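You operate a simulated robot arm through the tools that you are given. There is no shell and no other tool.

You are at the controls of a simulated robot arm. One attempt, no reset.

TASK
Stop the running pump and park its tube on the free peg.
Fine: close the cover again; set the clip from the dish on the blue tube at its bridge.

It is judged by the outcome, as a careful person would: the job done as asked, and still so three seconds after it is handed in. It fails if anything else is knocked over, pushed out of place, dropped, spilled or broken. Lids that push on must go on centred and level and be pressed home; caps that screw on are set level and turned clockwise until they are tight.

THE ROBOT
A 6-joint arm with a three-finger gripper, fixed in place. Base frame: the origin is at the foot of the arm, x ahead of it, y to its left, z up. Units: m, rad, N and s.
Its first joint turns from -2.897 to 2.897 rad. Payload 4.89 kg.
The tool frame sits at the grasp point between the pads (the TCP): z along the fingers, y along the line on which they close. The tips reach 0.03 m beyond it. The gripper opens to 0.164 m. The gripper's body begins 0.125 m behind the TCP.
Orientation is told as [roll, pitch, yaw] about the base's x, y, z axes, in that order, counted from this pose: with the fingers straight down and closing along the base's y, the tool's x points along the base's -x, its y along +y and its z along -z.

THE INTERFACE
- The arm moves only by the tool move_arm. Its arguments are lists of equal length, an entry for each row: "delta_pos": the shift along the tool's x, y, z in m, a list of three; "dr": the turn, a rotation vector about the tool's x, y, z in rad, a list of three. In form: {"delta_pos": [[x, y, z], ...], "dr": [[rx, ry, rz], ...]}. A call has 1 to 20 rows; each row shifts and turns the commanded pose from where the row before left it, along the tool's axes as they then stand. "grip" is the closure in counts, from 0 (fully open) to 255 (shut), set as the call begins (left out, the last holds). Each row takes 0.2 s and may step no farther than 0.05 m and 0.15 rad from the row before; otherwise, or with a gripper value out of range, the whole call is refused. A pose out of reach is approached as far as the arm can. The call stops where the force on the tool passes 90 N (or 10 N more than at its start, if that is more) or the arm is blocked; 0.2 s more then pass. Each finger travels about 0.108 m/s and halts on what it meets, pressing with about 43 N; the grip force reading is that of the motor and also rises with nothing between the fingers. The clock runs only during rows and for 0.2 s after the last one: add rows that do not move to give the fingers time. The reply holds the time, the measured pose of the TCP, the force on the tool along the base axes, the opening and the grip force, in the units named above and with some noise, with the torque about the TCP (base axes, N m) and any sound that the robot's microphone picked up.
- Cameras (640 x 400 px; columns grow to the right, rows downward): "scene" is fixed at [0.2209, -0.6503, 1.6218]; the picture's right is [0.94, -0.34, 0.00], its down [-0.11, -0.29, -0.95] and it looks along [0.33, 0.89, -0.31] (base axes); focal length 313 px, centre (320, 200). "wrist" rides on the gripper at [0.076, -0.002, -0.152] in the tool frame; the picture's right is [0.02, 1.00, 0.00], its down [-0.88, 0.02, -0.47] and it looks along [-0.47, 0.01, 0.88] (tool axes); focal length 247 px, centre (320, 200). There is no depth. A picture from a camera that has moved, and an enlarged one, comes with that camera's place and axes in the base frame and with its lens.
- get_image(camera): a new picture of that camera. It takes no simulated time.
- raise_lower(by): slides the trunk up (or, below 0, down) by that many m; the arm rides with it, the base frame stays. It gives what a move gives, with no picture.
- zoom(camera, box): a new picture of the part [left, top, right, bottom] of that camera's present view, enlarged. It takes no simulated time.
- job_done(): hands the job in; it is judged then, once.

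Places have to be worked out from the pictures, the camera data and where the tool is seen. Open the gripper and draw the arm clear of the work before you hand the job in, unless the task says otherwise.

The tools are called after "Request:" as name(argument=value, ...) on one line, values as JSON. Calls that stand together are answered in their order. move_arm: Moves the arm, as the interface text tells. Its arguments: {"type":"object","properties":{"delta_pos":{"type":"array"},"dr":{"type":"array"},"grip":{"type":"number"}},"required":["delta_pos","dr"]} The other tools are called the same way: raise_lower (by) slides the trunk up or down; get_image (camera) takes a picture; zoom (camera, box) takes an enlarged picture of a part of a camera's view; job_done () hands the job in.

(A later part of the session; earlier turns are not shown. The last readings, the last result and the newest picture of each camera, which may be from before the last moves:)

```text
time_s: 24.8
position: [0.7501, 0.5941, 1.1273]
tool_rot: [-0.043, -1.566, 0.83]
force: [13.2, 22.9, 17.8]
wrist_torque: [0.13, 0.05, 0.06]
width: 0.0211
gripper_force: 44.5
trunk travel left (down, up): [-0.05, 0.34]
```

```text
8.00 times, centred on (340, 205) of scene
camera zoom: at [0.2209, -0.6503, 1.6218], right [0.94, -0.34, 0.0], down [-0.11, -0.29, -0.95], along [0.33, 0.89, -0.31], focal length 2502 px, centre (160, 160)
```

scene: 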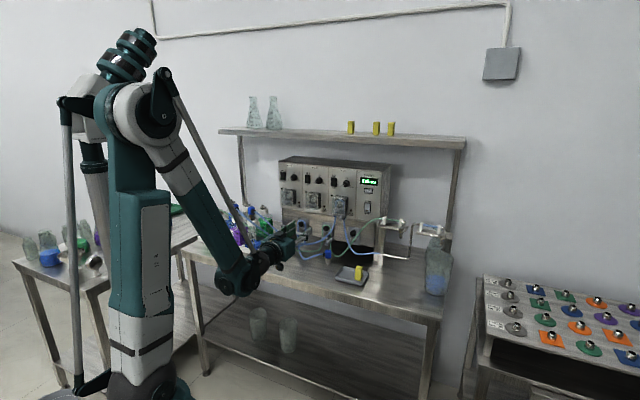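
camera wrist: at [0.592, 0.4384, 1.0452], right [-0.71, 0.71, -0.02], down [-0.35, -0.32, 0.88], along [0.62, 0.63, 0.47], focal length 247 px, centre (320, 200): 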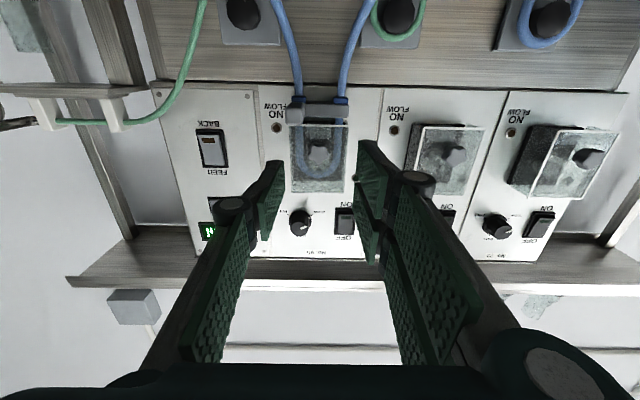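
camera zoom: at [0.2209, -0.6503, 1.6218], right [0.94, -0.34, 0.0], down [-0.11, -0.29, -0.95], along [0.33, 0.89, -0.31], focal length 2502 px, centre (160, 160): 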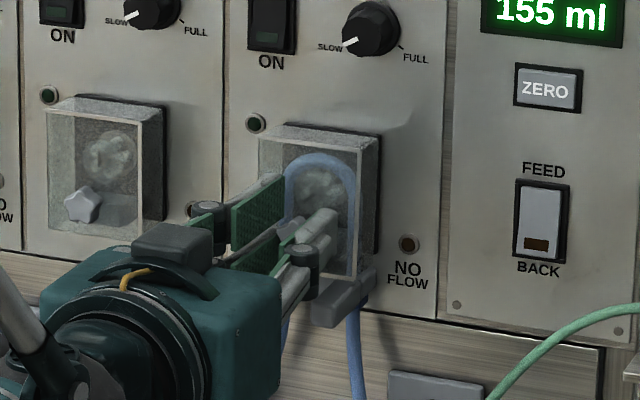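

The underside of the star now shows more: the cover is swinging about a hinge at its top (upward reaction on the tool). I follow the arc: rotate the tool with it about an estimated hinge at n≈1.02, z≈1.172, in a small step.

Request:
move_arm(delta_pos=[[-0.003, 0, 0], [-0.0057, 0, -0.0034], [0, 0, 0]], dr=[[0, 0.04, 0], [0, 0.08, 0], [0, 0, 0]])

Request:
zoom(camera="wrist", box=[230, 80, 410, 220])

Request:
zoom(camera="scene", box=[310, 180, 370, 230])

```text
time_s: 25.6
position: [0.7486, 0.5907, 1.1355]
tool_rot: [-0.009, -1.448, 0.794]
force: [-22.0, -8.2, -15.8]
wrist_torque: [-0.22, 0.23, 0.27]
width: 0.0213
gripper_force: 44.9
trunk travel left (down, up): [-0.05, 0.34]
```

```text
2.86 times, centred on (320, 150) of wrist
camera zoom: at [0.6334, 0.477, 1.0799], right [-0.71, 0.7, -0.02], down [-0.27, -0.24, 0.93], along [0.65, 0.67, 0.36], focal length 706 px, centre (320, 343)
```

zoom: 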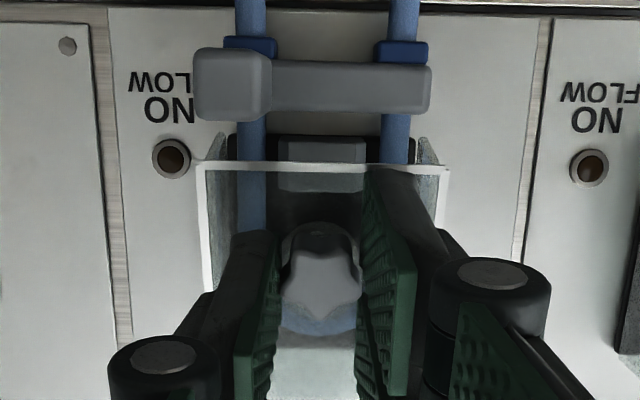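

```text
8.00 times, centred on (340, 205) of scene
camera zoom: at [0.2209, -0.6503, 1.6218], right [0.94, -0.34, 0.0], down [-0.11, -0.29, -0.95], along [0.33, 0.89, -0.31], focal length 2502 px, centre (160, 160)
```

zoom: 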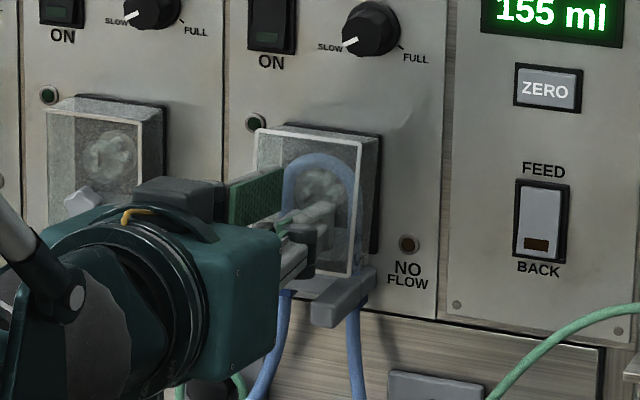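

The cover is swinging out about its top edge. Reaction is now pushing the tool outward/down, so I relieve it by backing out 2 mm and re-read the force to calibrate the hinge.

Request:
move_arm(delta_pos=[[0, 0, -0.002], [0, 0, 0]], dr=[[0, 0, 0], [0, 0, 0]])

Request:
move_arm(delta_pos=[[0, 0, -0.002], [0, 0, 0]], dr=[[0, 0, 0], [0, 0, 0]])

Request:
zoom(camera="scene", box=[310, 180, 370, 230])

```text
time_s: 26.2
position: [0.7458, 0.5916, 1.136]
tool_rot: [-0.002, -1.446, 0.791]
force: [-8.9, 8.0, -14.6]
wrist_torque: [-0.74, 0.83, 0.28]
width: 0.0208
gripper_force: 44.7
trunk travel left (down, up): [-0.05, 0.34]
```

```text
time_s: 26.8
position: [0.7454, 0.5901, 1.1366]
tool_rot: [-0.003, -1.448, 0.789]
force: [10.5, 30.3, 9.9]
wrist_torque: [-0.07, 0.34, 0.25]
width: 0.0215
gripper_force: 45.0
trunk travel left (down, up): [-0.05, 0.34]
```

```text
8.00 times, centred on (340, 205) of scene
camera zoom: at [0.2209, -0.6503, 1.6218], right [0.94, -0.34, 0.0], down [-0.11, -0.29, -0.95], along [0.33, 0.89, -0.31], focal length 2502 px, centre (160, 160)
```

zoom: 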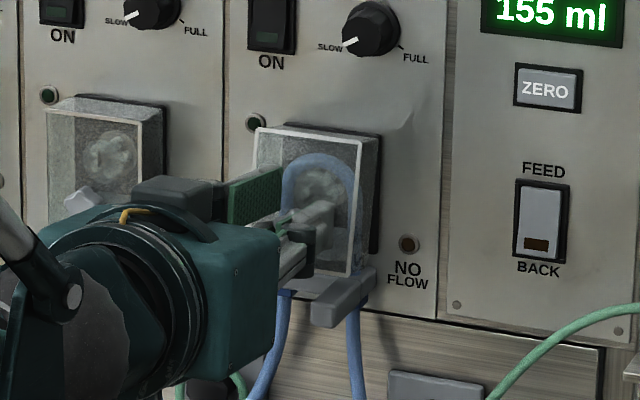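

Force response shows the hinge lies along (0.77 n, 0.63 z) from the star, i.e. at about n=1.02, z=1.174. I continue swinging about that point in 0.1 rad steps.

Request:
move_arm(delta_pos=[[0, 0.001, 0.0008], [-0.0073, 0, -0.0043], [-0.0073, 0, -0.0043], [0, 0, 0]], dr=[[0, 0, 0], [0, 0.1, 0], [0, 0.1, 0], [0, 0, 0]])

Request:
zoom(camera="scene", box=[310, 170, 370, 230])

Request:
zoom(camera="wrist", box=[230, 60, 410, 220])

```text
time_s: 27.8
position: [0.7409, 0.5863, 1.1528]
tool_rot: [0.0, -1.247, 0.786]
force: [13.9, 15.6, 9.2]
wrist_torque: [0.26, -0.11, -0.1]
width: 0.0214
gripper_force: 45.1
trunk travel left (down, up): [-0.05, 0.34]
```

```text
6.67 times, centred on (340, 200) of scene
camera zoom: at [0.2209, -0.6503, 1.6218], right [0.94, -0.34, 0.0], down [-0.11, -0.29, -0.95], along [0.33, 0.89, -0.31], focal length 2085 px, centre (187, 200)
```

zoom: 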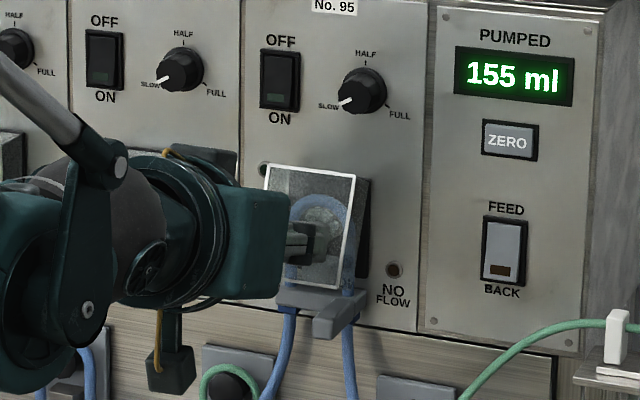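

```text
2.50 times, centred on (320, 140) of wrist
camera zoom: at [0.6219, 0.466, 1.1295], right [-0.71, 0.7, -0.02], down [-0.13, -0.11, 0.99], along [0.69, 0.7, 0.17], focal length 617 px, centre (320, 350)
```

zoom: 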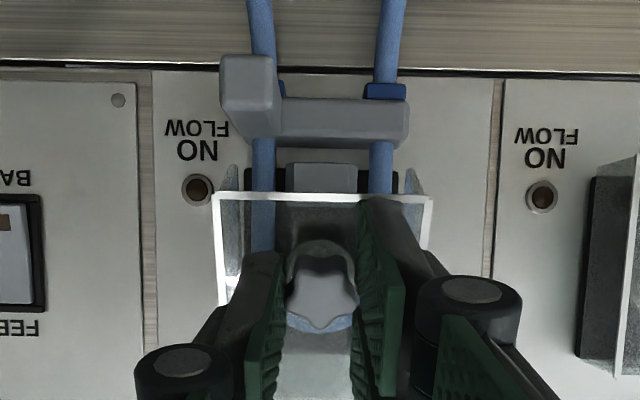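

Cover is ~20° open and following nicely. I continue the swing another 0.4 rad with a slight inward correction.

Request:
move_arm(delta_pos=[[-0.0004, 0, 0.0006], [-0.0073, 0, -0.0043], [-0.0073, 0, -0.0043], [-0.0071, 0, -0.004], [-0.0071, 0, -0.004], [0, 0, 0]], dr=[[0, 0, 0], [0, 0.1, 0], [0, 0.1, 0], [0, 0.1, 0], [0, 0.1, 0], [0, 0, 0]])

Request:
zoom(camera="scene", box=[290, 150, 380, 230])

Request:
zoom(camera="wrist", box=[200, 40, 440, 220])

```text
time_s: 29.2
position: [0.7393, 0.5845, 1.1853]
tool_rot: [0.001, -0.846, 0.785]
force: [0.4, 3.6, -9.0]
wrist_torque: [-0.37, 0.52, -0.11]
width: 0.021
gripper_force: 44.7
trunk travel left (down, up): [-0.05, 0.34]
```

```text
5.00 times, centred on (335, 190) of scene
camera zoom: at [0.2209, -0.6503, 1.6218], right [0.94, -0.34, 0.0], down [-0.11, -0.29, -0.95], along [0.33, 0.89, -0.31], focal length 1564 px, centre (245, 250)
```

zoom: 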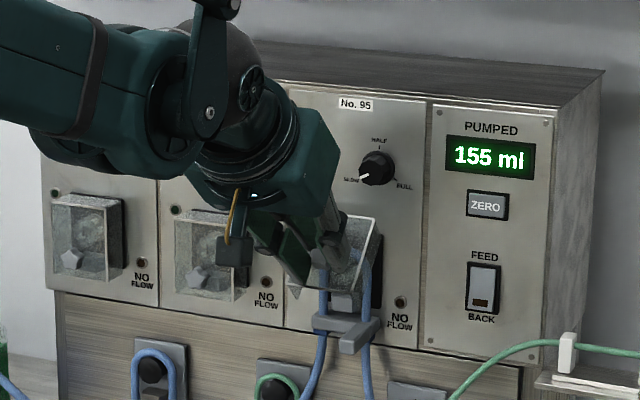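

```text
2.22 times, centred on (320, 130) of wrist
camera zoom: at [0.6236, 0.4676, 1.2307], right [-0.72, 0.7, -0.02], down [0.15, 0.18, 0.97], along [0.68, 0.7, -0.23], focal length 549 px, centre (320, 356)
```

zoom: 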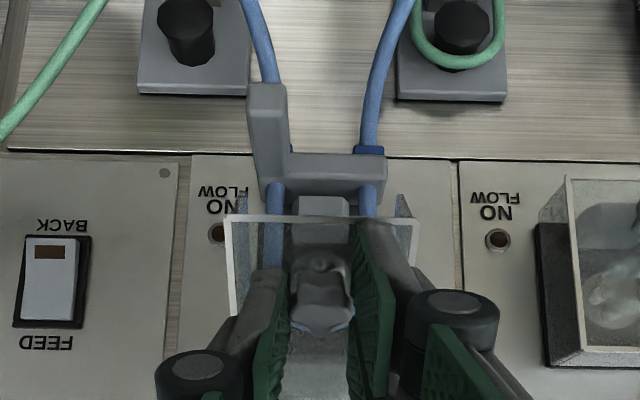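

Smooth, forces low at ~41° open. I keep swinging to about 70°.

Request:
move_arm(delta_pos=[[-0.0072, 0, -0.0042], [-0.0072, 0, -0.0042], [-0.0072, 0, -0.0042], [-0.0072, 0, -0.0042], [-0.0072, 0, -0.0042], [0, 0, 0]], dr=[[0, 0.1, 0], [0, 0.1, 0], [0, 0.1, 0], [0, 0.1, 0], [0, 0.1, 0], [0, 0, 0]])

Request:
zoom(camera="scene", box=[290, 150, 380, 230])

Request:
zoom(camera="wrist", box=[200, 40, 440, 220])

```text
time_s: 30.6
position: [0.751, 0.5965, 1.2251]
tool_rot: [0.001, -0.349, 0.786]
force: [-3.0, -1.1, -7.0]
wrist_torque: [-0.43, 0.43, -0.09]
width: 0.0211
gripper_force: 44.8
trunk travel left (down, up): [-0.05, 0.34]
```

```text
5.00 times, centred on (335, 190) of scene
camera zoom: at [0.2209, -0.6503, 1.6218], right [0.94, -0.34, 0.0], down [-0.11, -0.29, -0.95], along [0.33, 0.89, -0.31], focal length 1564 px, centre (245, 250)
```

zoom: 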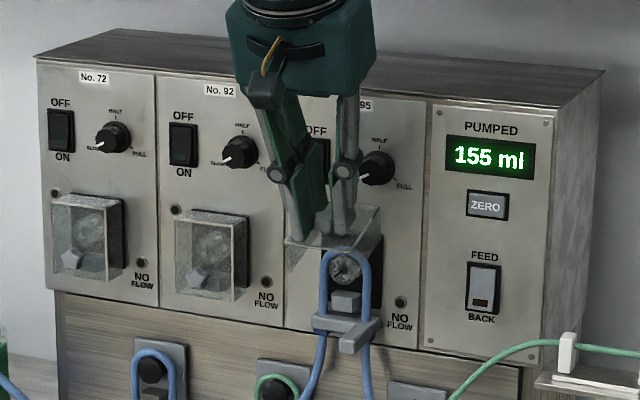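

```text
2.22 times, centred on (320, 130) of wrist
camera zoom: at [0.664, 0.5082, 1.3425], right [-0.72, 0.69, -0.01], down [0.46, 0.49, 0.74], along [0.52, 0.53, -0.67], focal length 549 px, centre (320, 356)
```

zoom: 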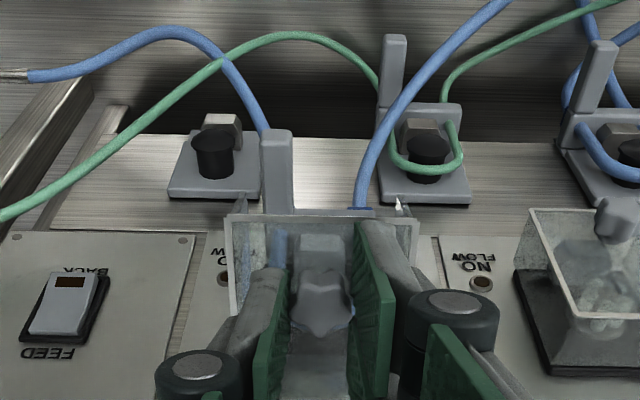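

~70° open with low forces. I go two more steps to ~81°, then test whether the cover stays by itself.

Request:
move_arm(delta_pos=[[-0.0072, 0, -0.0042], [-0.0072, 0, -0.0042], [0, 0, 0]], dr=[[0, 0.1, 0], [0, 0.1, 0], [0, 0, 0]])

Request:
zoom(camera="scene", box=[310, 160, 380, 230])

Request:
zoom(camera="wrist", box=[200, 40, 440, 220])

```text
time_s: 31.4
position: [0.7577, 0.6038, 1.2353]
tool_rot: [0.0, -0.146, 0.786]
force: [-12.9, -12.9, -32.5]
wrist_torque: [-0.28, 0.18, -0.05]
width: 0.0216
gripper_force: 44.2
trunk travel left (down, up): [-0.05, 0.34]
```

```text
5.71 times, centred on (345, 195) of scene
camera zoom: at [0.2209, -0.6503, 1.6218], right [0.94, -0.34, 0.0], down [-0.11, -0.29, -0.95], along [0.33, 0.89, -0.31], focal length 1787 px, centre (177, 229)
```

zoom: 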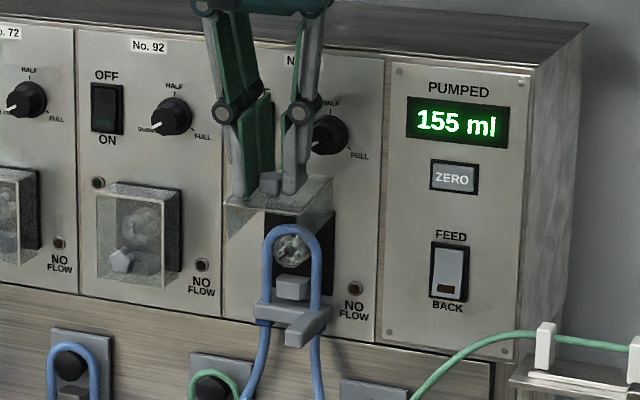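

```text
2.22 times, centred on (320, 130) of wrist
camera zoom: at [0.6902, 0.5343, 1.3759], right [-0.72, 0.69, 0.0], down [0.55, 0.58, 0.6], along [0.41, 0.43, -0.8], focal length 549 px, centre (320, 356)
```

zoom: 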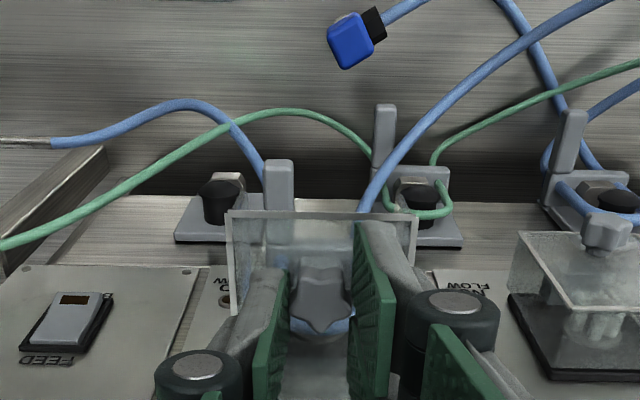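

The resisting force rose (≈35 N tangential), so the cover has reached its stop at about 80°. I relax slightly and open the fingers to see whether it stays up.

Request:
move_arm(delta_pos=[[0.0022, 0, 0.0013], [0, 0, 0]], dr=[[0, -0.03, 0], [0, 0, 0]])

Request:
move_arm(delta_pos=[[0, 0, 0], [0, 0, 0], [0, 0, 0]], dr=[[0, 0, 0], [0, 0, 0], [0, 0, 0]], grip=190)

Request:
zoom(camera="scene", box=[310, 160, 380, 230])

Request:
zoom(camera="wrist", box=[200, 40, 440, 220])

```text
time_s: 32.0
position: [0.7586, 0.6033, 1.2349]
tool_rot: [-0.002, -0.178, 0.786]
force: [-3.3, -2.2, -16.7]
wrist_torque: [-0.73, 0.56, -0.05]
width: 0.021
gripper_force: 44.8
trunk travel left (down, up): [-0.05, 0.34]
```

```text
time_s: 32.8
position: [0.7585, 0.603, 1.2353]
tool_rot: [0.0, -0.177, 0.786]
force: [-0.1, 0.7, -0.6]
wrist_torque: [0.01, 0.01, 0.0]
width: 0.0419
gripper_force: 0.1
trunk travel left (down, up): [-0.05, 0.34]
```

```text
5.71 times, centred on (345, 195) of scene
camera zoom: at [0.2209, -0.6503, 1.6218], right [0.94, -0.34, 0.0], down [-0.11, -0.29, -0.95], along [0.33, 0.89, -0.31], focal length 1787 px, centre (177, 229)
```

zoom: 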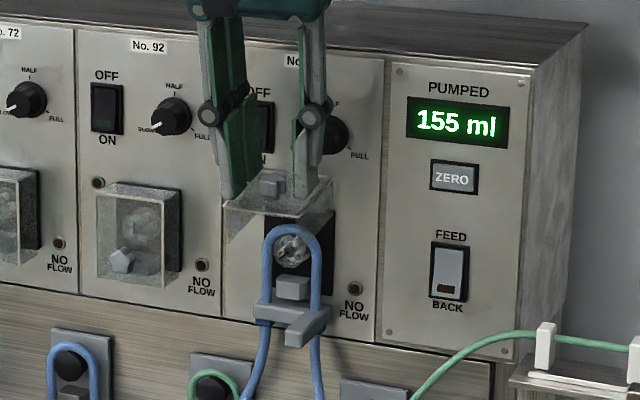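

```text
2.22 times, centred on (320, 130) of wrist
camera zoom: at [0.6855, 0.5297, 1.3721], right [-0.72, 0.69, 0.0], down [0.54, 0.57, 0.62], along [0.43, 0.45, -0.78], focal length 549 px, centre (320, 356)
```

zoom: 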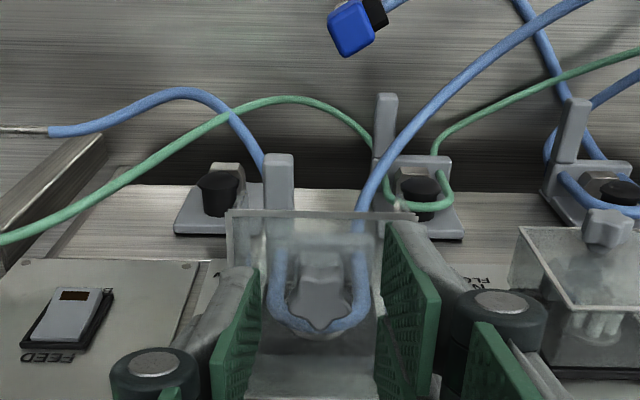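

The cover stays open on its own. I retreat up and back, and bring the tool back to horizontal.

Request:
move_arm(delta_pos=[[0, 0, -0.03], [0, 0, -0.05], [0.02, 0, -0.03], [0.04, 0, -0.007], [0.04, 0, -0.007], [0.04, 0, -0.007], [0, 0, 0], [0, 0, 0], [0, 0, 0], [0, 0, 0], [0, 0, 0], [0, 0, 0], [0, 0, 0], [0, 0, 0], [0, 0, 0], [0, 0, 0]], dr=[[0, 0, 0], [0, 0, 0], [0, 0, 0], [0, 0, 0], [0, 0, 0], [0, 0, 0], [0, -0.139, 0], [0, -0.139, 0], [0, -0.139, 0], [0, -0.139, 0], [0, -0.139, 0], [0, -0.139, 0], [0, -0.139, 0], [0, -0.139, 0], [0, -0.139, 0], [0, -0.139, 0]])

Request:
get_image(camera="wrist")

Request:
zoom(camera="scene", box=[290, 180, 390, 260])

```text
time_s: 36.2
position: [0.6436, 0.4876, 1.338]
tool_rot: [-1.134, -1.555, 1.918]
force: [-0.5, 0.4, 2.0]
wrist_torque: [-0.1, 0.23, -0.04]
width: 0.042
gripper_force: 0.0
trunk travel left (down, up): [-0.05, 0.34]
```

```text
taken
camera wrist: at [0.5366, 0.3785, 1.2632], right [-0.71, 0.71, -0.04], down [-0.35, -0.31, 0.88], along [0.61, 0.64, 0.47], focal length 247 px, centre (320, 200)
```

wrist: 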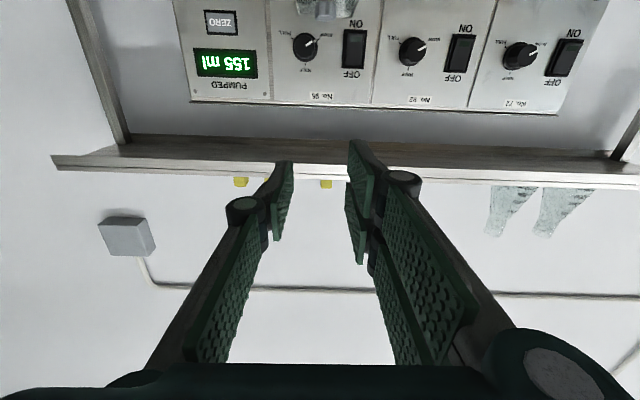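

```text
5.00 times, centred on (340, 220) of scene
camera zoom: at [0.2209, -0.6503, 1.6218], right [0.94, -0.34, 0.0], down [-0.11, -0.29, -0.95], along [0.33, 0.89, -0.31], focal length 1564 px, centre (220, 100)
```

zoom: 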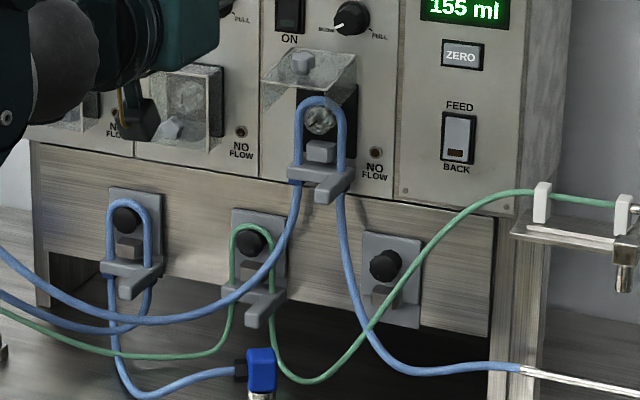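

The loop with its grey bar and tab is now fully exposed, and the parked loops on pegs 1–2 show how it should sit on peg 3. I descend to the tab's height with stand-off.

Request:
move_arm(delta_pos=[[0.048, -0.004, 0], [0.048, -0.004, 0], [0.048, -0.004, 0], [0.048, -0.004, 0], [0.048, -0.004, 0], [0, 0, 0]], dr=[[0, 0, 0], [0, 0, 0], [0, 0, 0], [0, 0, 0], [0, 0, 0], [0, 0, 0]], grip=177)

Request:
get_image(camera="wrist")

Request:
zoom(camera="wrist", box=[220, 60, 420, 200])

Request:
zoom(camera="wrist", box=[200, 0, 420, 90])

Request:
zoom(camera="scene", box=[290, 180, 390, 260])

```text
time_s: 37.6
position: [0.6569, 0.4714, 1.0987]
tool_rot: [-0.029, -1.567, 0.815]
force: [-1.0, -0.2, -0.8]
wrist_torque: [-0.05, 0.03, -0.03]
width: 0.0504
gripper_force: 0.0
trunk travel left (down, up): [-0.05, 0.34]
```

```text
taken
camera wrist: at [0.5501, 0.3631, 1.0229], right [-0.71, 0.71, -0.02], down [-0.35, -0.32, 0.88], along [0.62, 0.63, 0.47], focal length 247 px, centre (320, 200)
```

wrist: 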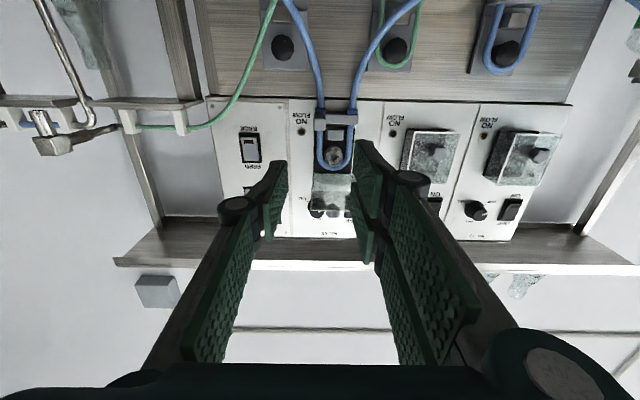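

```text
2.86 times, centred on (320, 130) of wrist
camera zoom: at [0.5501, 0.3631, 1.0229], right [-0.71, 0.71, -0.02], down [-0.35, -0.32, 0.88], along [0.62, 0.63, 0.47], focal length 706 px, centre (320, 400)
```

zoom: 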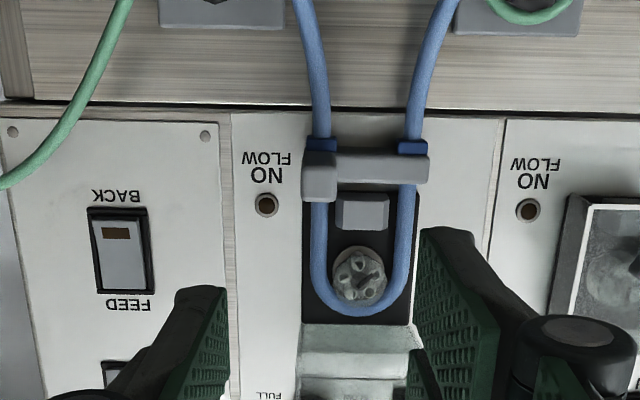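

```text
2.91 times, centred on (310, 45) of wrist
camera zoom: at [0.5501, 0.3631, 1.0229], right [-0.71, 0.71, -0.02], down [-0.35, -0.32, 0.88], along [0.62, 0.63, 0.47], focal length 718 px, centre (349, 651)
```

zoom: 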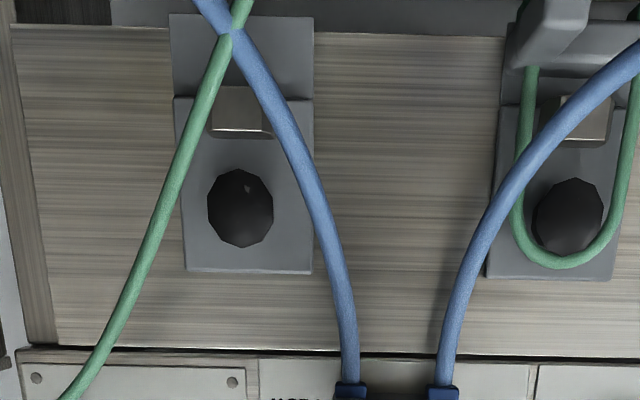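

```text
5.00 times, centred on (340, 220) of scene
camera zoom: at [0.2209, -0.6503, 1.6218], right [0.94, -0.34, 0.0], down [-0.11, -0.29, -0.95], along [0.33, 0.89, -0.31], focal length 1564 px, centre (220, 100)
```

zoom: 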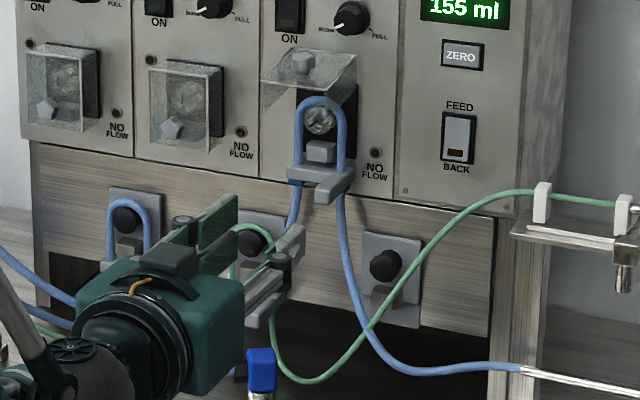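

I zoom in further on the tab and on the parked green loop to fix the relative geometry.

Request:
zoom(camera="wrist", box=[300, 90, 370, 175])

Request:
zoom(camera="wrist", box=[250, 0, 320, 80])

Request:
zoom(camera="scene", box=[325, 205, 385, 250])

Request:
zoom(camera="scene", box=[325, 185, 375, 225])

```text
4.71 times, centred on (335, 132) of wrist
camera zoom: at [0.5501, 0.3631, 1.0229], right [-0.71, 0.71, -0.02], down [-0.35, -0.32, 0.88], along [0.62, 0.63, 0.47], focal length 1162 px, centre (249, 518)
```

zoom: 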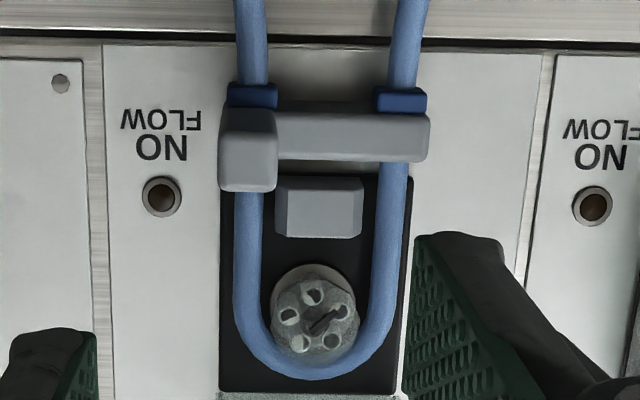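

```text
5.00 times, centred on (285, 40) of wrist
camera zoom: at [0.5501, 0.3631, 1.0229], right [-0.71, 0.71, -0.02], down [-0.35, -0.32, 0.88], along [0.62, 0.63, 0.47], focal length 1235 px, centre (495, 1000)
```

zoom: 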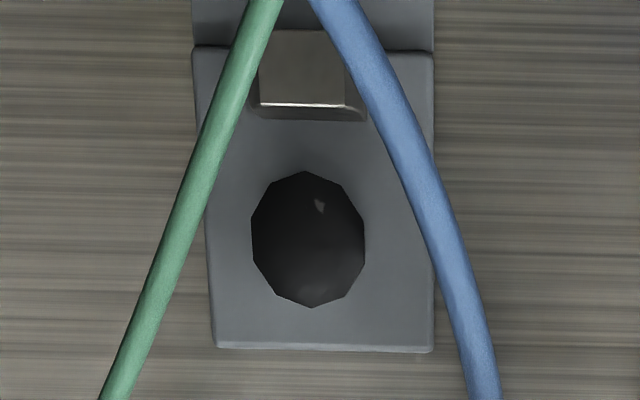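

```text
8.89 times, centred on (355, 228) of scene
camera zoom: at [0.2209, -0.6503, 1.6218], right [0.94, -0.34, 0.0], down [-0.11, -0.29, -0.95], along [0.33, 0.89, -0.31], focal length 2780 px, centre (9, -44)
```

zoom: 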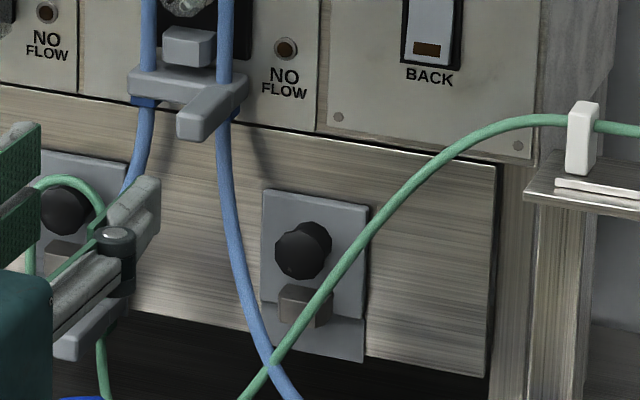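

```text
10.00 times, centred on (350, 205) of scene
camera zoom: at [0.2209, -0.6503, 1.6218], right [0.94, -0.34, 0.0], down [-0.11, -0.29, -0.95], along [0.33, 0.89, -0.31], focal length 3128 px, centre (20, 150)
```

zoom: 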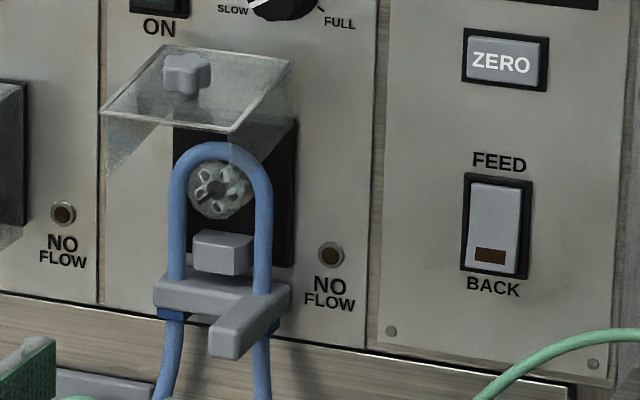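

Geometry: tab front face at n≈0.966, u≈0.131, z≈1.081 (14.5 mm square, ~30 mm long); peg 3 front at u≈0.180, z≈1.000, n≈1.012. I approach the tab to just short, then check alignment.

Request:
move_arm(delta_pos=[[0.0085, 0, 0.035], [0.0085, 0, 0.035], [0, 0, 0.025], [0, 0, 0.015], [0, 0, 0]], dr=[[0, 0, 0], [0, 0, 0], [0, 0, 0], [0, 0, 0], [0, 0, 0]], grip=185)

Request:
zoom(camera="wrist", box=[230, 80, 410, 220])

Request:
zoom(camera="scene", box=[310, 180, 390, 240])

```text
time_s: 38.8
position: [0.7349, 0.5512, 1.0824]
tool_rot: [-0.021, -1.569, 0.807]
force: [-0.1, 0.1, -0.3]
wrist_torque: [-0.02, 0.02, 0.02]
width: 0.045
gripper_force: 0.0
trunk travel left (down, up): [-0.05, 0.34]
```

```text
2.86 times, centred on (320, 150) of wrist
camera zoom: at [0.6279, 0.4428, 1.0073], right [-0.71, 0.71, -0.02], down [-0.35, -0.32, 0.88], along [0.62, 0.63, 0.47], focal length 706 px, centre (320, 343)
```

zoom: 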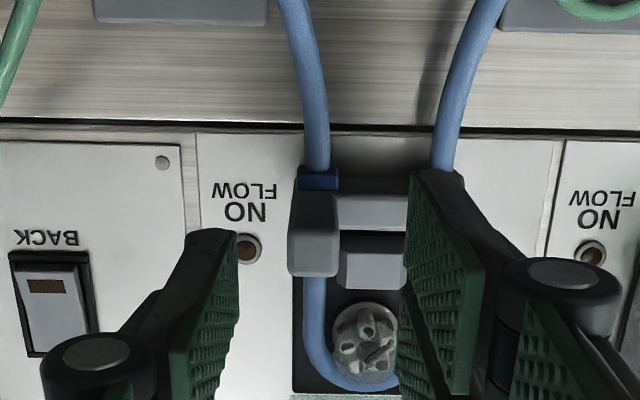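

```text
6.67 times, centred on (350, 210) of scene
camera zoom: at [0.2209, -0.6503, 1.6218], right [0.94, -0.34, 0.0], down [-0.11, -0.29, -0.95], along [0.33, 0.89, -0.31], focal length 2085 px, centre (120, 133)
```

zoom: 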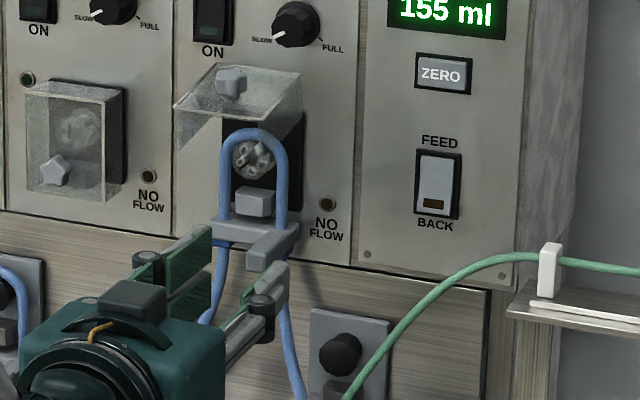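

Aligned within ~2 mm. I advance 48 mm so the fingers straddle the tab, staying clear of the bar.

Request:
move_arm(delta_pos=[[0, -0.0016, 0.02], [0, 0, 0.015], [0, 0, 0.01], [0, 0, 0.004], [0, 0, 0]], dr=[[0, 0, 0], [0, 0, 0], [0, 0, 0], [0, 0, 0], [0, 0, 0]])

Request:
zoom(camera="wrist", box=[230, 80, 410, 220])

Request:
zoom(camera="scene", box=[320, 190, 380, 230])

```text
time_s: 40.0
position: [0.7703, 0.5859, 1.0818]
tool_rot: [-0.027, -1.568, 0.816]
force: [-0.1, 0.0, 0.5]
wrist_torque: [0.01, 0.0, 0.02]
width: 0.045
gripper_force: 0.1
trunk travel left (down, up): [-0.05, 0.34]
```

```text
2.86 times, centred on (320, 150) of wrist
camera zoom: at [0.6627, 0.4778, 1.0069], right [-0.71, 0.71, -0.02], down [-0.35, -0.32, 0.88], along [0.62, 0.63, 0.47], focal length 706 px, centre (320, 343)
```

zoom: 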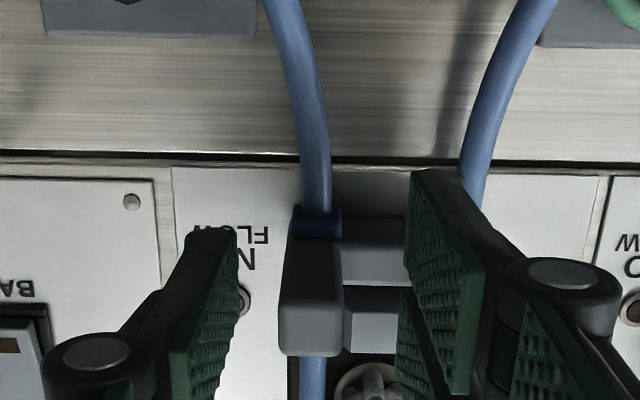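

```text
10.00 times, centred on (350, 210) of scene
camera zoom: at [0.2209, -0.6503, 1.6218], right [0.94, -0.34, 0.0], down [-0.11, -0.29, -0.95], along [0.33, 0.89, -0.31], focal length 3128 px, centre (20, 100)
```

zoom: 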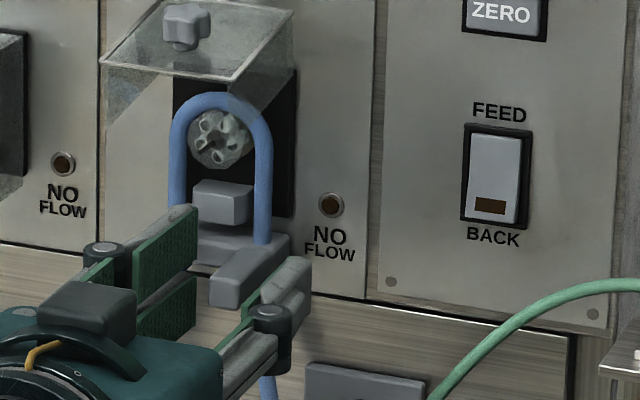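

Tab lies between the fingers; I shift 2.5 mm right and 2 mm up to centre it and then close on it.

Request:
move_arm(delta_pos=[[-0.002, -0.0025, 0], [0, 0, 0]], dr=[[0, 0, 0], [0, 0, 0]])

Request:
move_arm(delta_pos=[[0, 0, 0], [0, 0, 0], [0, 0, 0], [0, 0, 0]], dr=[[0, 0, 0], [0, 0, 0], [0, 0, 0], [0, 0, 0]], grip=250)

Request:
zoom(camera="wrist", box=[230, 80, 410, 220])

Request:
zoom(camera="scene", box=[320, 190, 380, 230])

```text
time_s: 40.6
position: [0.7712, 0.585, 1.0837]
tool_rot: [-0.02, -1.566, 0.805]
force: [0.0, -0.1, -0.2]
wrist_torque: [-0.02, -0.04, 0.0]
width: 0.045
gripper_force: 0.1
trunk travel left (down, up): [-0.05, 0.34]
```

```text
time_s: 41.6
position: [0.7715, 0.5848, 1.0836]
tool_rot: [-0.005, -1.567, 0.794]
force: [0.2, -0.7, 1.5]
wrist_torque: [0.04, -0.01, 0.02]
width: 0.0149
gripper_force: 42.5
trunk travel left (down, up): [-0.05, 0.34]
```

```text
2.86 times, centred on (320, 150) of wrist
camera zoom: at [0.6642, 0.4758, 1.0083], right [-0.71, 0.71, -0.02], down [-0.35, -0.32, 0.88], along [0.62, 0.63, 0.47], focal length 706 px, centre (320, 343)
```

zoom: 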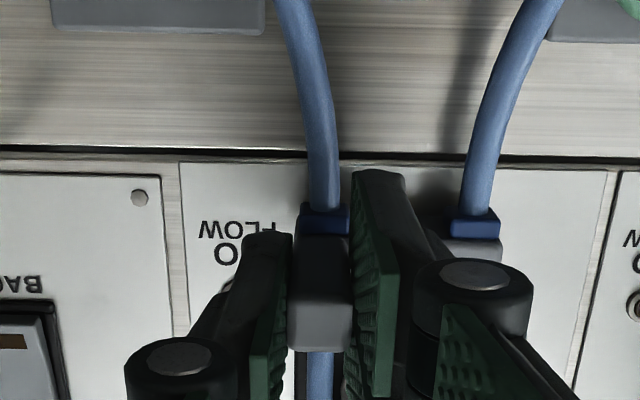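

```text
10.00 times, centred on (350, 210) of scene
camera zoom: at [0.2209, -0.6503, 1.6218], right [0.94, -0.34, 0.0], down [-0.11, -0.29, -0.95], along [0.33, 0.89, -0.31], focal length 3128 px, centre (20, 100)
```

zoom: 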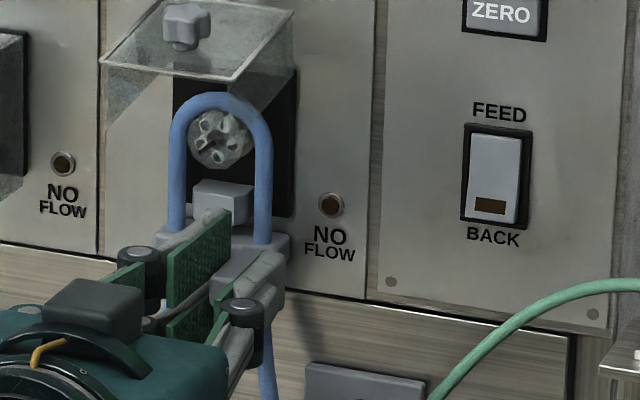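

Tab is gripped (14.9 mm). I pull the loop straight out of the pump head in small steps, watching the force.

Request:
move_arm(delta_pos=[[0, 0, -0.004], [0, 0, -0.004], [0, 0, -0.004], [0, 0, 0]], dr=[[0, 0, 0], [0, 0, 0], [0, 0, 0], [0, 0, 0]])

Request:
zoom(camera="scene", box=[320, 190, 380, 230])

```text
time_s: 42.6
position: [0.762, 0.5768, 1.0835]
tool_rot: [-0.107, -1.567, 0.892]
force: [8.8, 23.2, 27.4]
wrist_torque: [0.12, -0.04, 0.01]
width: 0.015
gripper_force: 43.2
trunk travel left (down, up): [-0.05, 0.34]
```

```text
10.00 times, centred on (350, 210) of scene
camera zoom: at [0.2209, -0.6503, 1.6218], right [0.94, -0.34, 0.0], down [-0.11, -0.29, -0.95], along [0.33, 0.89, -0.31], focal length 3128 px, centre (20, 100)
```

zoom: 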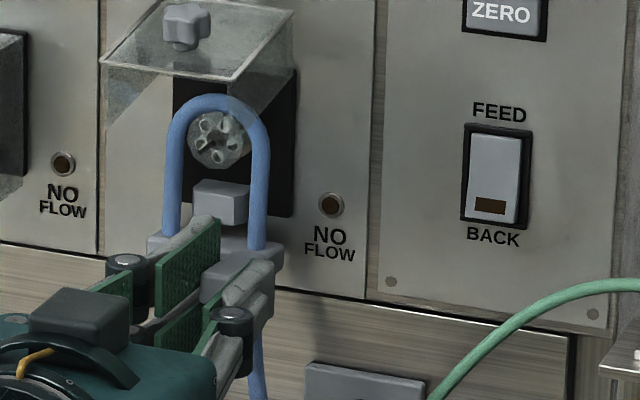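

There's 27 N upward reaction — the arch is catching on the rotor. I raise 3 mm and re-read.

Request:
move_arm(delta_pos=[[-0.0015, 0, 0], [-0.0015, 0, 0], [0, 0, 0]], dr=[[0, 0, 0], [0, 0, 0], [0, 0, 0]])

Request:
zoom(camera="wrist", box=[200, 60, 440, 240])

Request:
zoom(camera="scene", box=[320, 190, 380, 230])

```text
time_s: 43.4
position: [0.7643, 0.5746, 1.0868]
tool_rot: [-0.029, -1.568, 0.814]
force: [-0.6, 0.5, -1.2]
wrist_torque: [-0.03, 0.02, -0.02]
width: 0.0149
gripper_force: 42.6
trunk travel left (down, up): [-0.05, 0.34]
```

```text
2.22 times, centred on (320, 150) of wrist
camera zoom: at [0.6557, 0.4662, 1.0113], right [-0.71, 0.71, -0.02], down [-0.35, -0.32, 0.88], along [0.62, 0.63, 0.47], focal length 549 px, centre (320, 311)
```

zoom: 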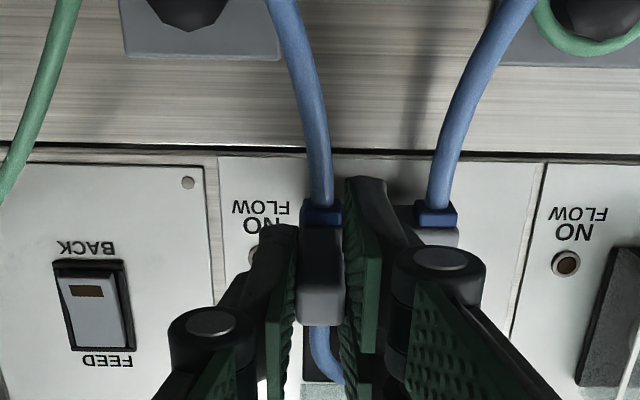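

```text
10.00 times, centred on (350, 210) of scene
camera zoom: at [0.2209, -0.6503, 1.6218], right [0.94, -0.34, 0.0], down [-0.11, -0.29, -0.95], along [0.33, 0.89, -0.31], focal length 3128 px, centre (20, 100)
```

zoom: 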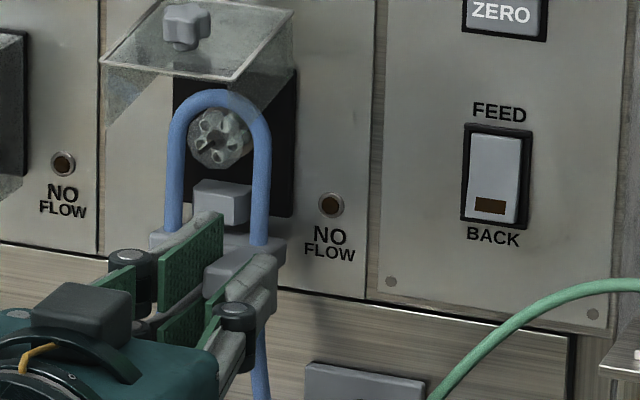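

Force is gone after raising 3 mm. I continue pulling outward.

Request:
move_arm(delta_pos=[[0, 0, -0.005], [0, 0, -0.005], [0, 0, -0.005], [0, 0, 0]], dr=[[0, 0, 0], [0, 0, 0], [0, 0, 0], [0, 0, 0]])

Request:
zoom(camera="scene", box=[320, 190, 380, 230])

```text
time_s: 44.4
position: [0.7521, 0.5655, 1.0866]
tool_rot: [-0.117, -1.567, 0.903]
force: [12.0, 28.3, 26.6]
wrist_torque: [0.11, -0.07, -0.06]
width: 0.0152
gripper_force: 43.3
trunk travel left (down, up): [-0.05, 0.34]
```

```text
10.00 times, centred on (350, 210) of scene
camera zoom: at [0.2209, -0.6503, 1.6218], right [0.94, -0.34, 0.0], down [-0.11, -0.29, -0.95], along [0.33, 0.89, -0.31], focal length 3128 px, centre (20, 100)
```

zoom: 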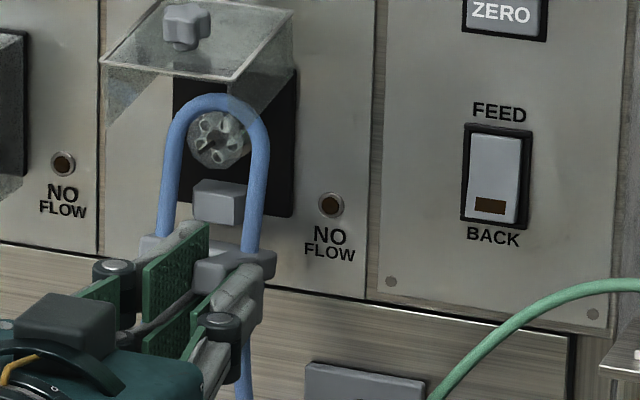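

Same pattern: arch dragging on the rotor while the bar (now clear of the block) comes out. I lift 6 mm and check.

Request:
move_arm(delta_pos=[[-0.002, 0, 0], [-0.002, 0, 0], [-0.002, 0, 0], [0, 0, 0]], dr=[[0, 0, 0], [0, 0, 0], [0, 0, 0], [0, 0, 0]])

Request:
zoom(camera="scene", box=[320, 190, 380, 230])

Request:
get_image(camera="wrist")

```text
time_s: 45.4
position: [0.7533, 0.5645, 1.0919]
tool_rot: [-0.005, -1.567, 0.79]
force: [0.1, 0.6, -0.1]
wrist_torque: [-0.03, 0.02, -0.01]
width: 0.0148
gripper_force: 43.5
trunk travel left (down, up): [-0.05, 0.34]
```

```text
10.00 times, centred on (350, 210) of scene
camera zoom: at [0.2209, -0.6503, 1.6218], right [0.94, -0.34, 0.0], down [-0.11, -0.29, -0.95], along [0.33, 0.89, -0.31], focal length 3128 px, centre (20, 100)
```

zoom: 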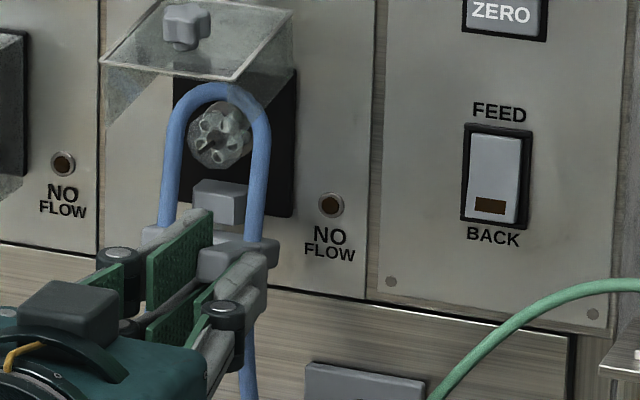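

```text
taken
camera wrist: at [0.6458, 0.4559, 1.0173], right [-0.71, 0.71, -0.02], down [-0.35, -0.32, 0.88], along [0.62, 0.63, 0.47], focal length 247 px, centre (320, 200)
```

wrist: 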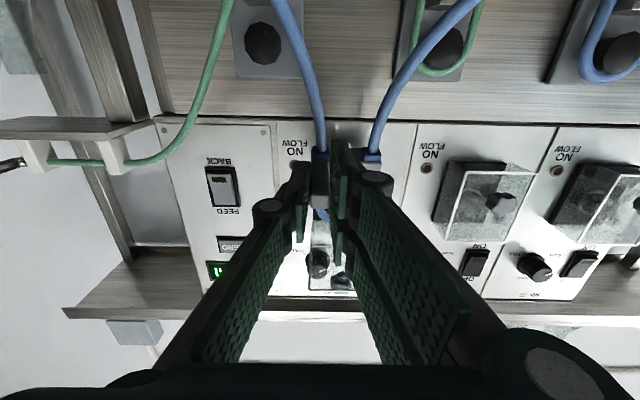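

Clear again. I continue pulling out another 15 mm at this height.

Request:
move_arm(delta_pos=[[0, 0, -0.005], [0, 0, -0.005], [0, 0, -0.005], [0, 0, 0]], dr=[[0, 0, 0], [0, 0, 0], [0, 0, 0], [0, 0, 0]])

Request:
zoom(camera="scene", box=[320, 190, 380, 230])

```text
time_s: 46.4
position: [0.7426, 0.5543, 1.0919]
tool_rot: [-0.011, -1.568, 0.796]
force: [-0.2, 0.3, -0.1]
wrist_torque: [0.0, -0.06, -0.01]
width: 0.0149
gripper_force: 42.8
trunk travel left (down, up): [-0.05, 0.34]
```

```text
10.00 times, centred on (350, 210) of scene
camera zoom: at [0.2209, -0.6503, 1.6218], right [0.94, -0.34, 0.0], down [-0.11, -0.29, -0.95], along [0.33, 0.89, -0.31], focal length 3128 px, centre (20, 100)
```

zoom: 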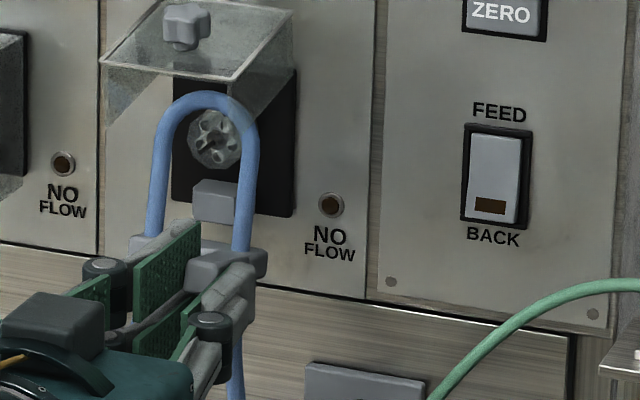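

Free of the rotor with no force. I pull out another 30 mm to be fully clear of the opened cover, then inspect the loop's attitude.

Request:
move_arm(delta_pos=[[0, 0, -0.01], [0, 0, -0.01], [0, 0, -0.01], [0, 0, 0]], dr=[[0, 0, 0], [0, 0, 0], [0, 0, 0], [0, 0, 0]])

Request:
zoom(camera="scene", box=[310, 190, 370, 240])

Request:
zoom(camera="wrist", box=[220, 60, 420, 260])

Request:
get_image(camera="scene")

```text
time_s: 47.4
position: [0.7211, 0.5332, 1.0923]
tool_rot: [-0.002, -1.568, 0.79]
force: [0.6, 0.6, -1.0]
wrist_torque: [-0.03, 0.03, 0.0]
width: 0.0152
gripper_force: 42.6
trunk travel left (down, up): [-0.05, 0.34]
```

```text
8.00 times, centred on (340, 215) of scene
camera zoom: at [0.2209, -0.6503, 1.6218], right [0.94, -0.34, 0.0], down [-0.11, -0.29, -0.95], along [0.33, 0.89, -0.31], focal length 2502 px, centre (160, 80)
```

zoom: 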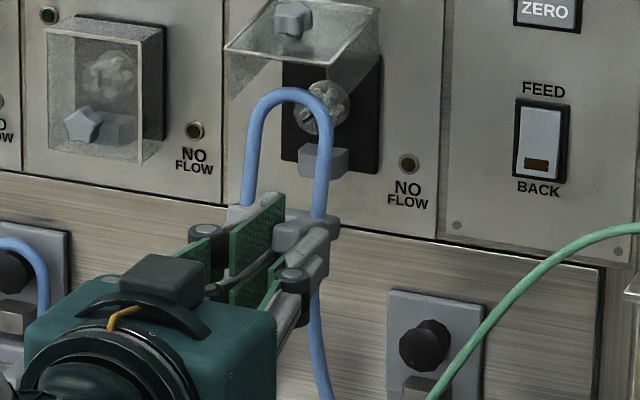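

```text
2.00 times, centred on (320, 160) of wrist
camera zoom: at [0.6144, 0.4241, 1.0175], right [-0.71, 0.71, -0.02], down [-0.35, -0.32, 0.88], along [0.62, 0.63, 0.47], focal length 494 px, centre (320, 280)
```

zoom: 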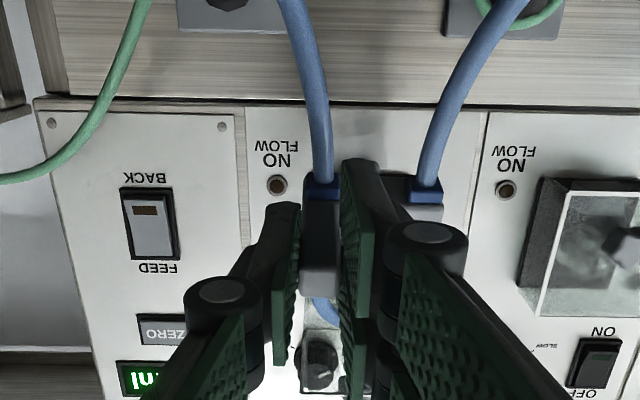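

```text
taken
```

scene: 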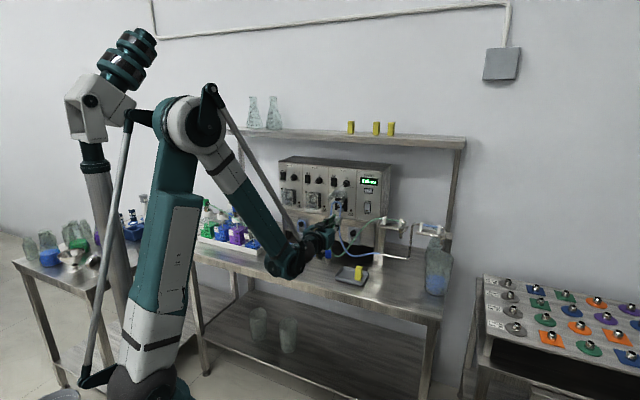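

I zoom in on the tab in the fingers and the loop to measure its lean.

Request:
zoom(camera="wrist", box=[280, 120, 380, 220])

Request:
zoom(camera="scene", box=[325, 195, 355, 220])

```text
4.00 times, centred on (330, 170) of wrist
camera zoom: at [0.6144, 0.4241, 1.0175], right [-0.71, 0.71, -0.02], down [-0.35, -0.32, 0.88], along [0.62, 0.63, 0.47], focal length 988 px, centre (280, 320)
```

zoom: 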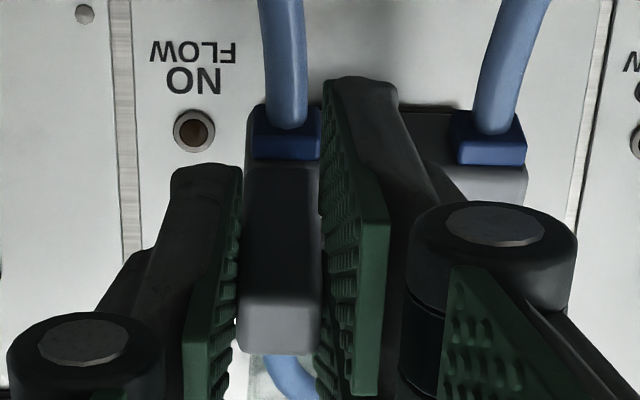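

```text
16.00 times, centred on (340, 208) of scene
camera zoom: at [0.2209, -0.6503, 1.6218], right [0.94, -0.34, 0.0], down [-0.11, -0.29, -0.95], along [0.33, 0.89, -0.31], focal length 5004 px, centre (0, 80)
```

zoom: 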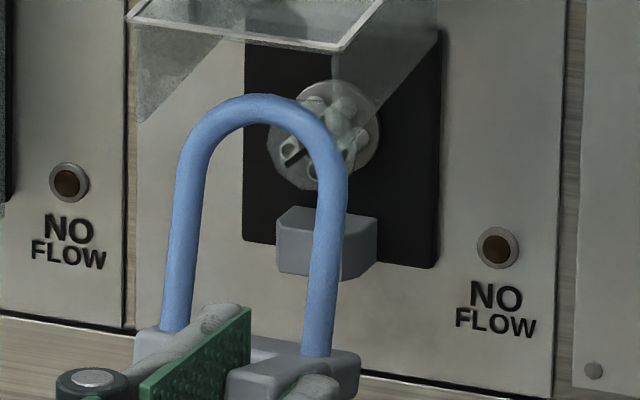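

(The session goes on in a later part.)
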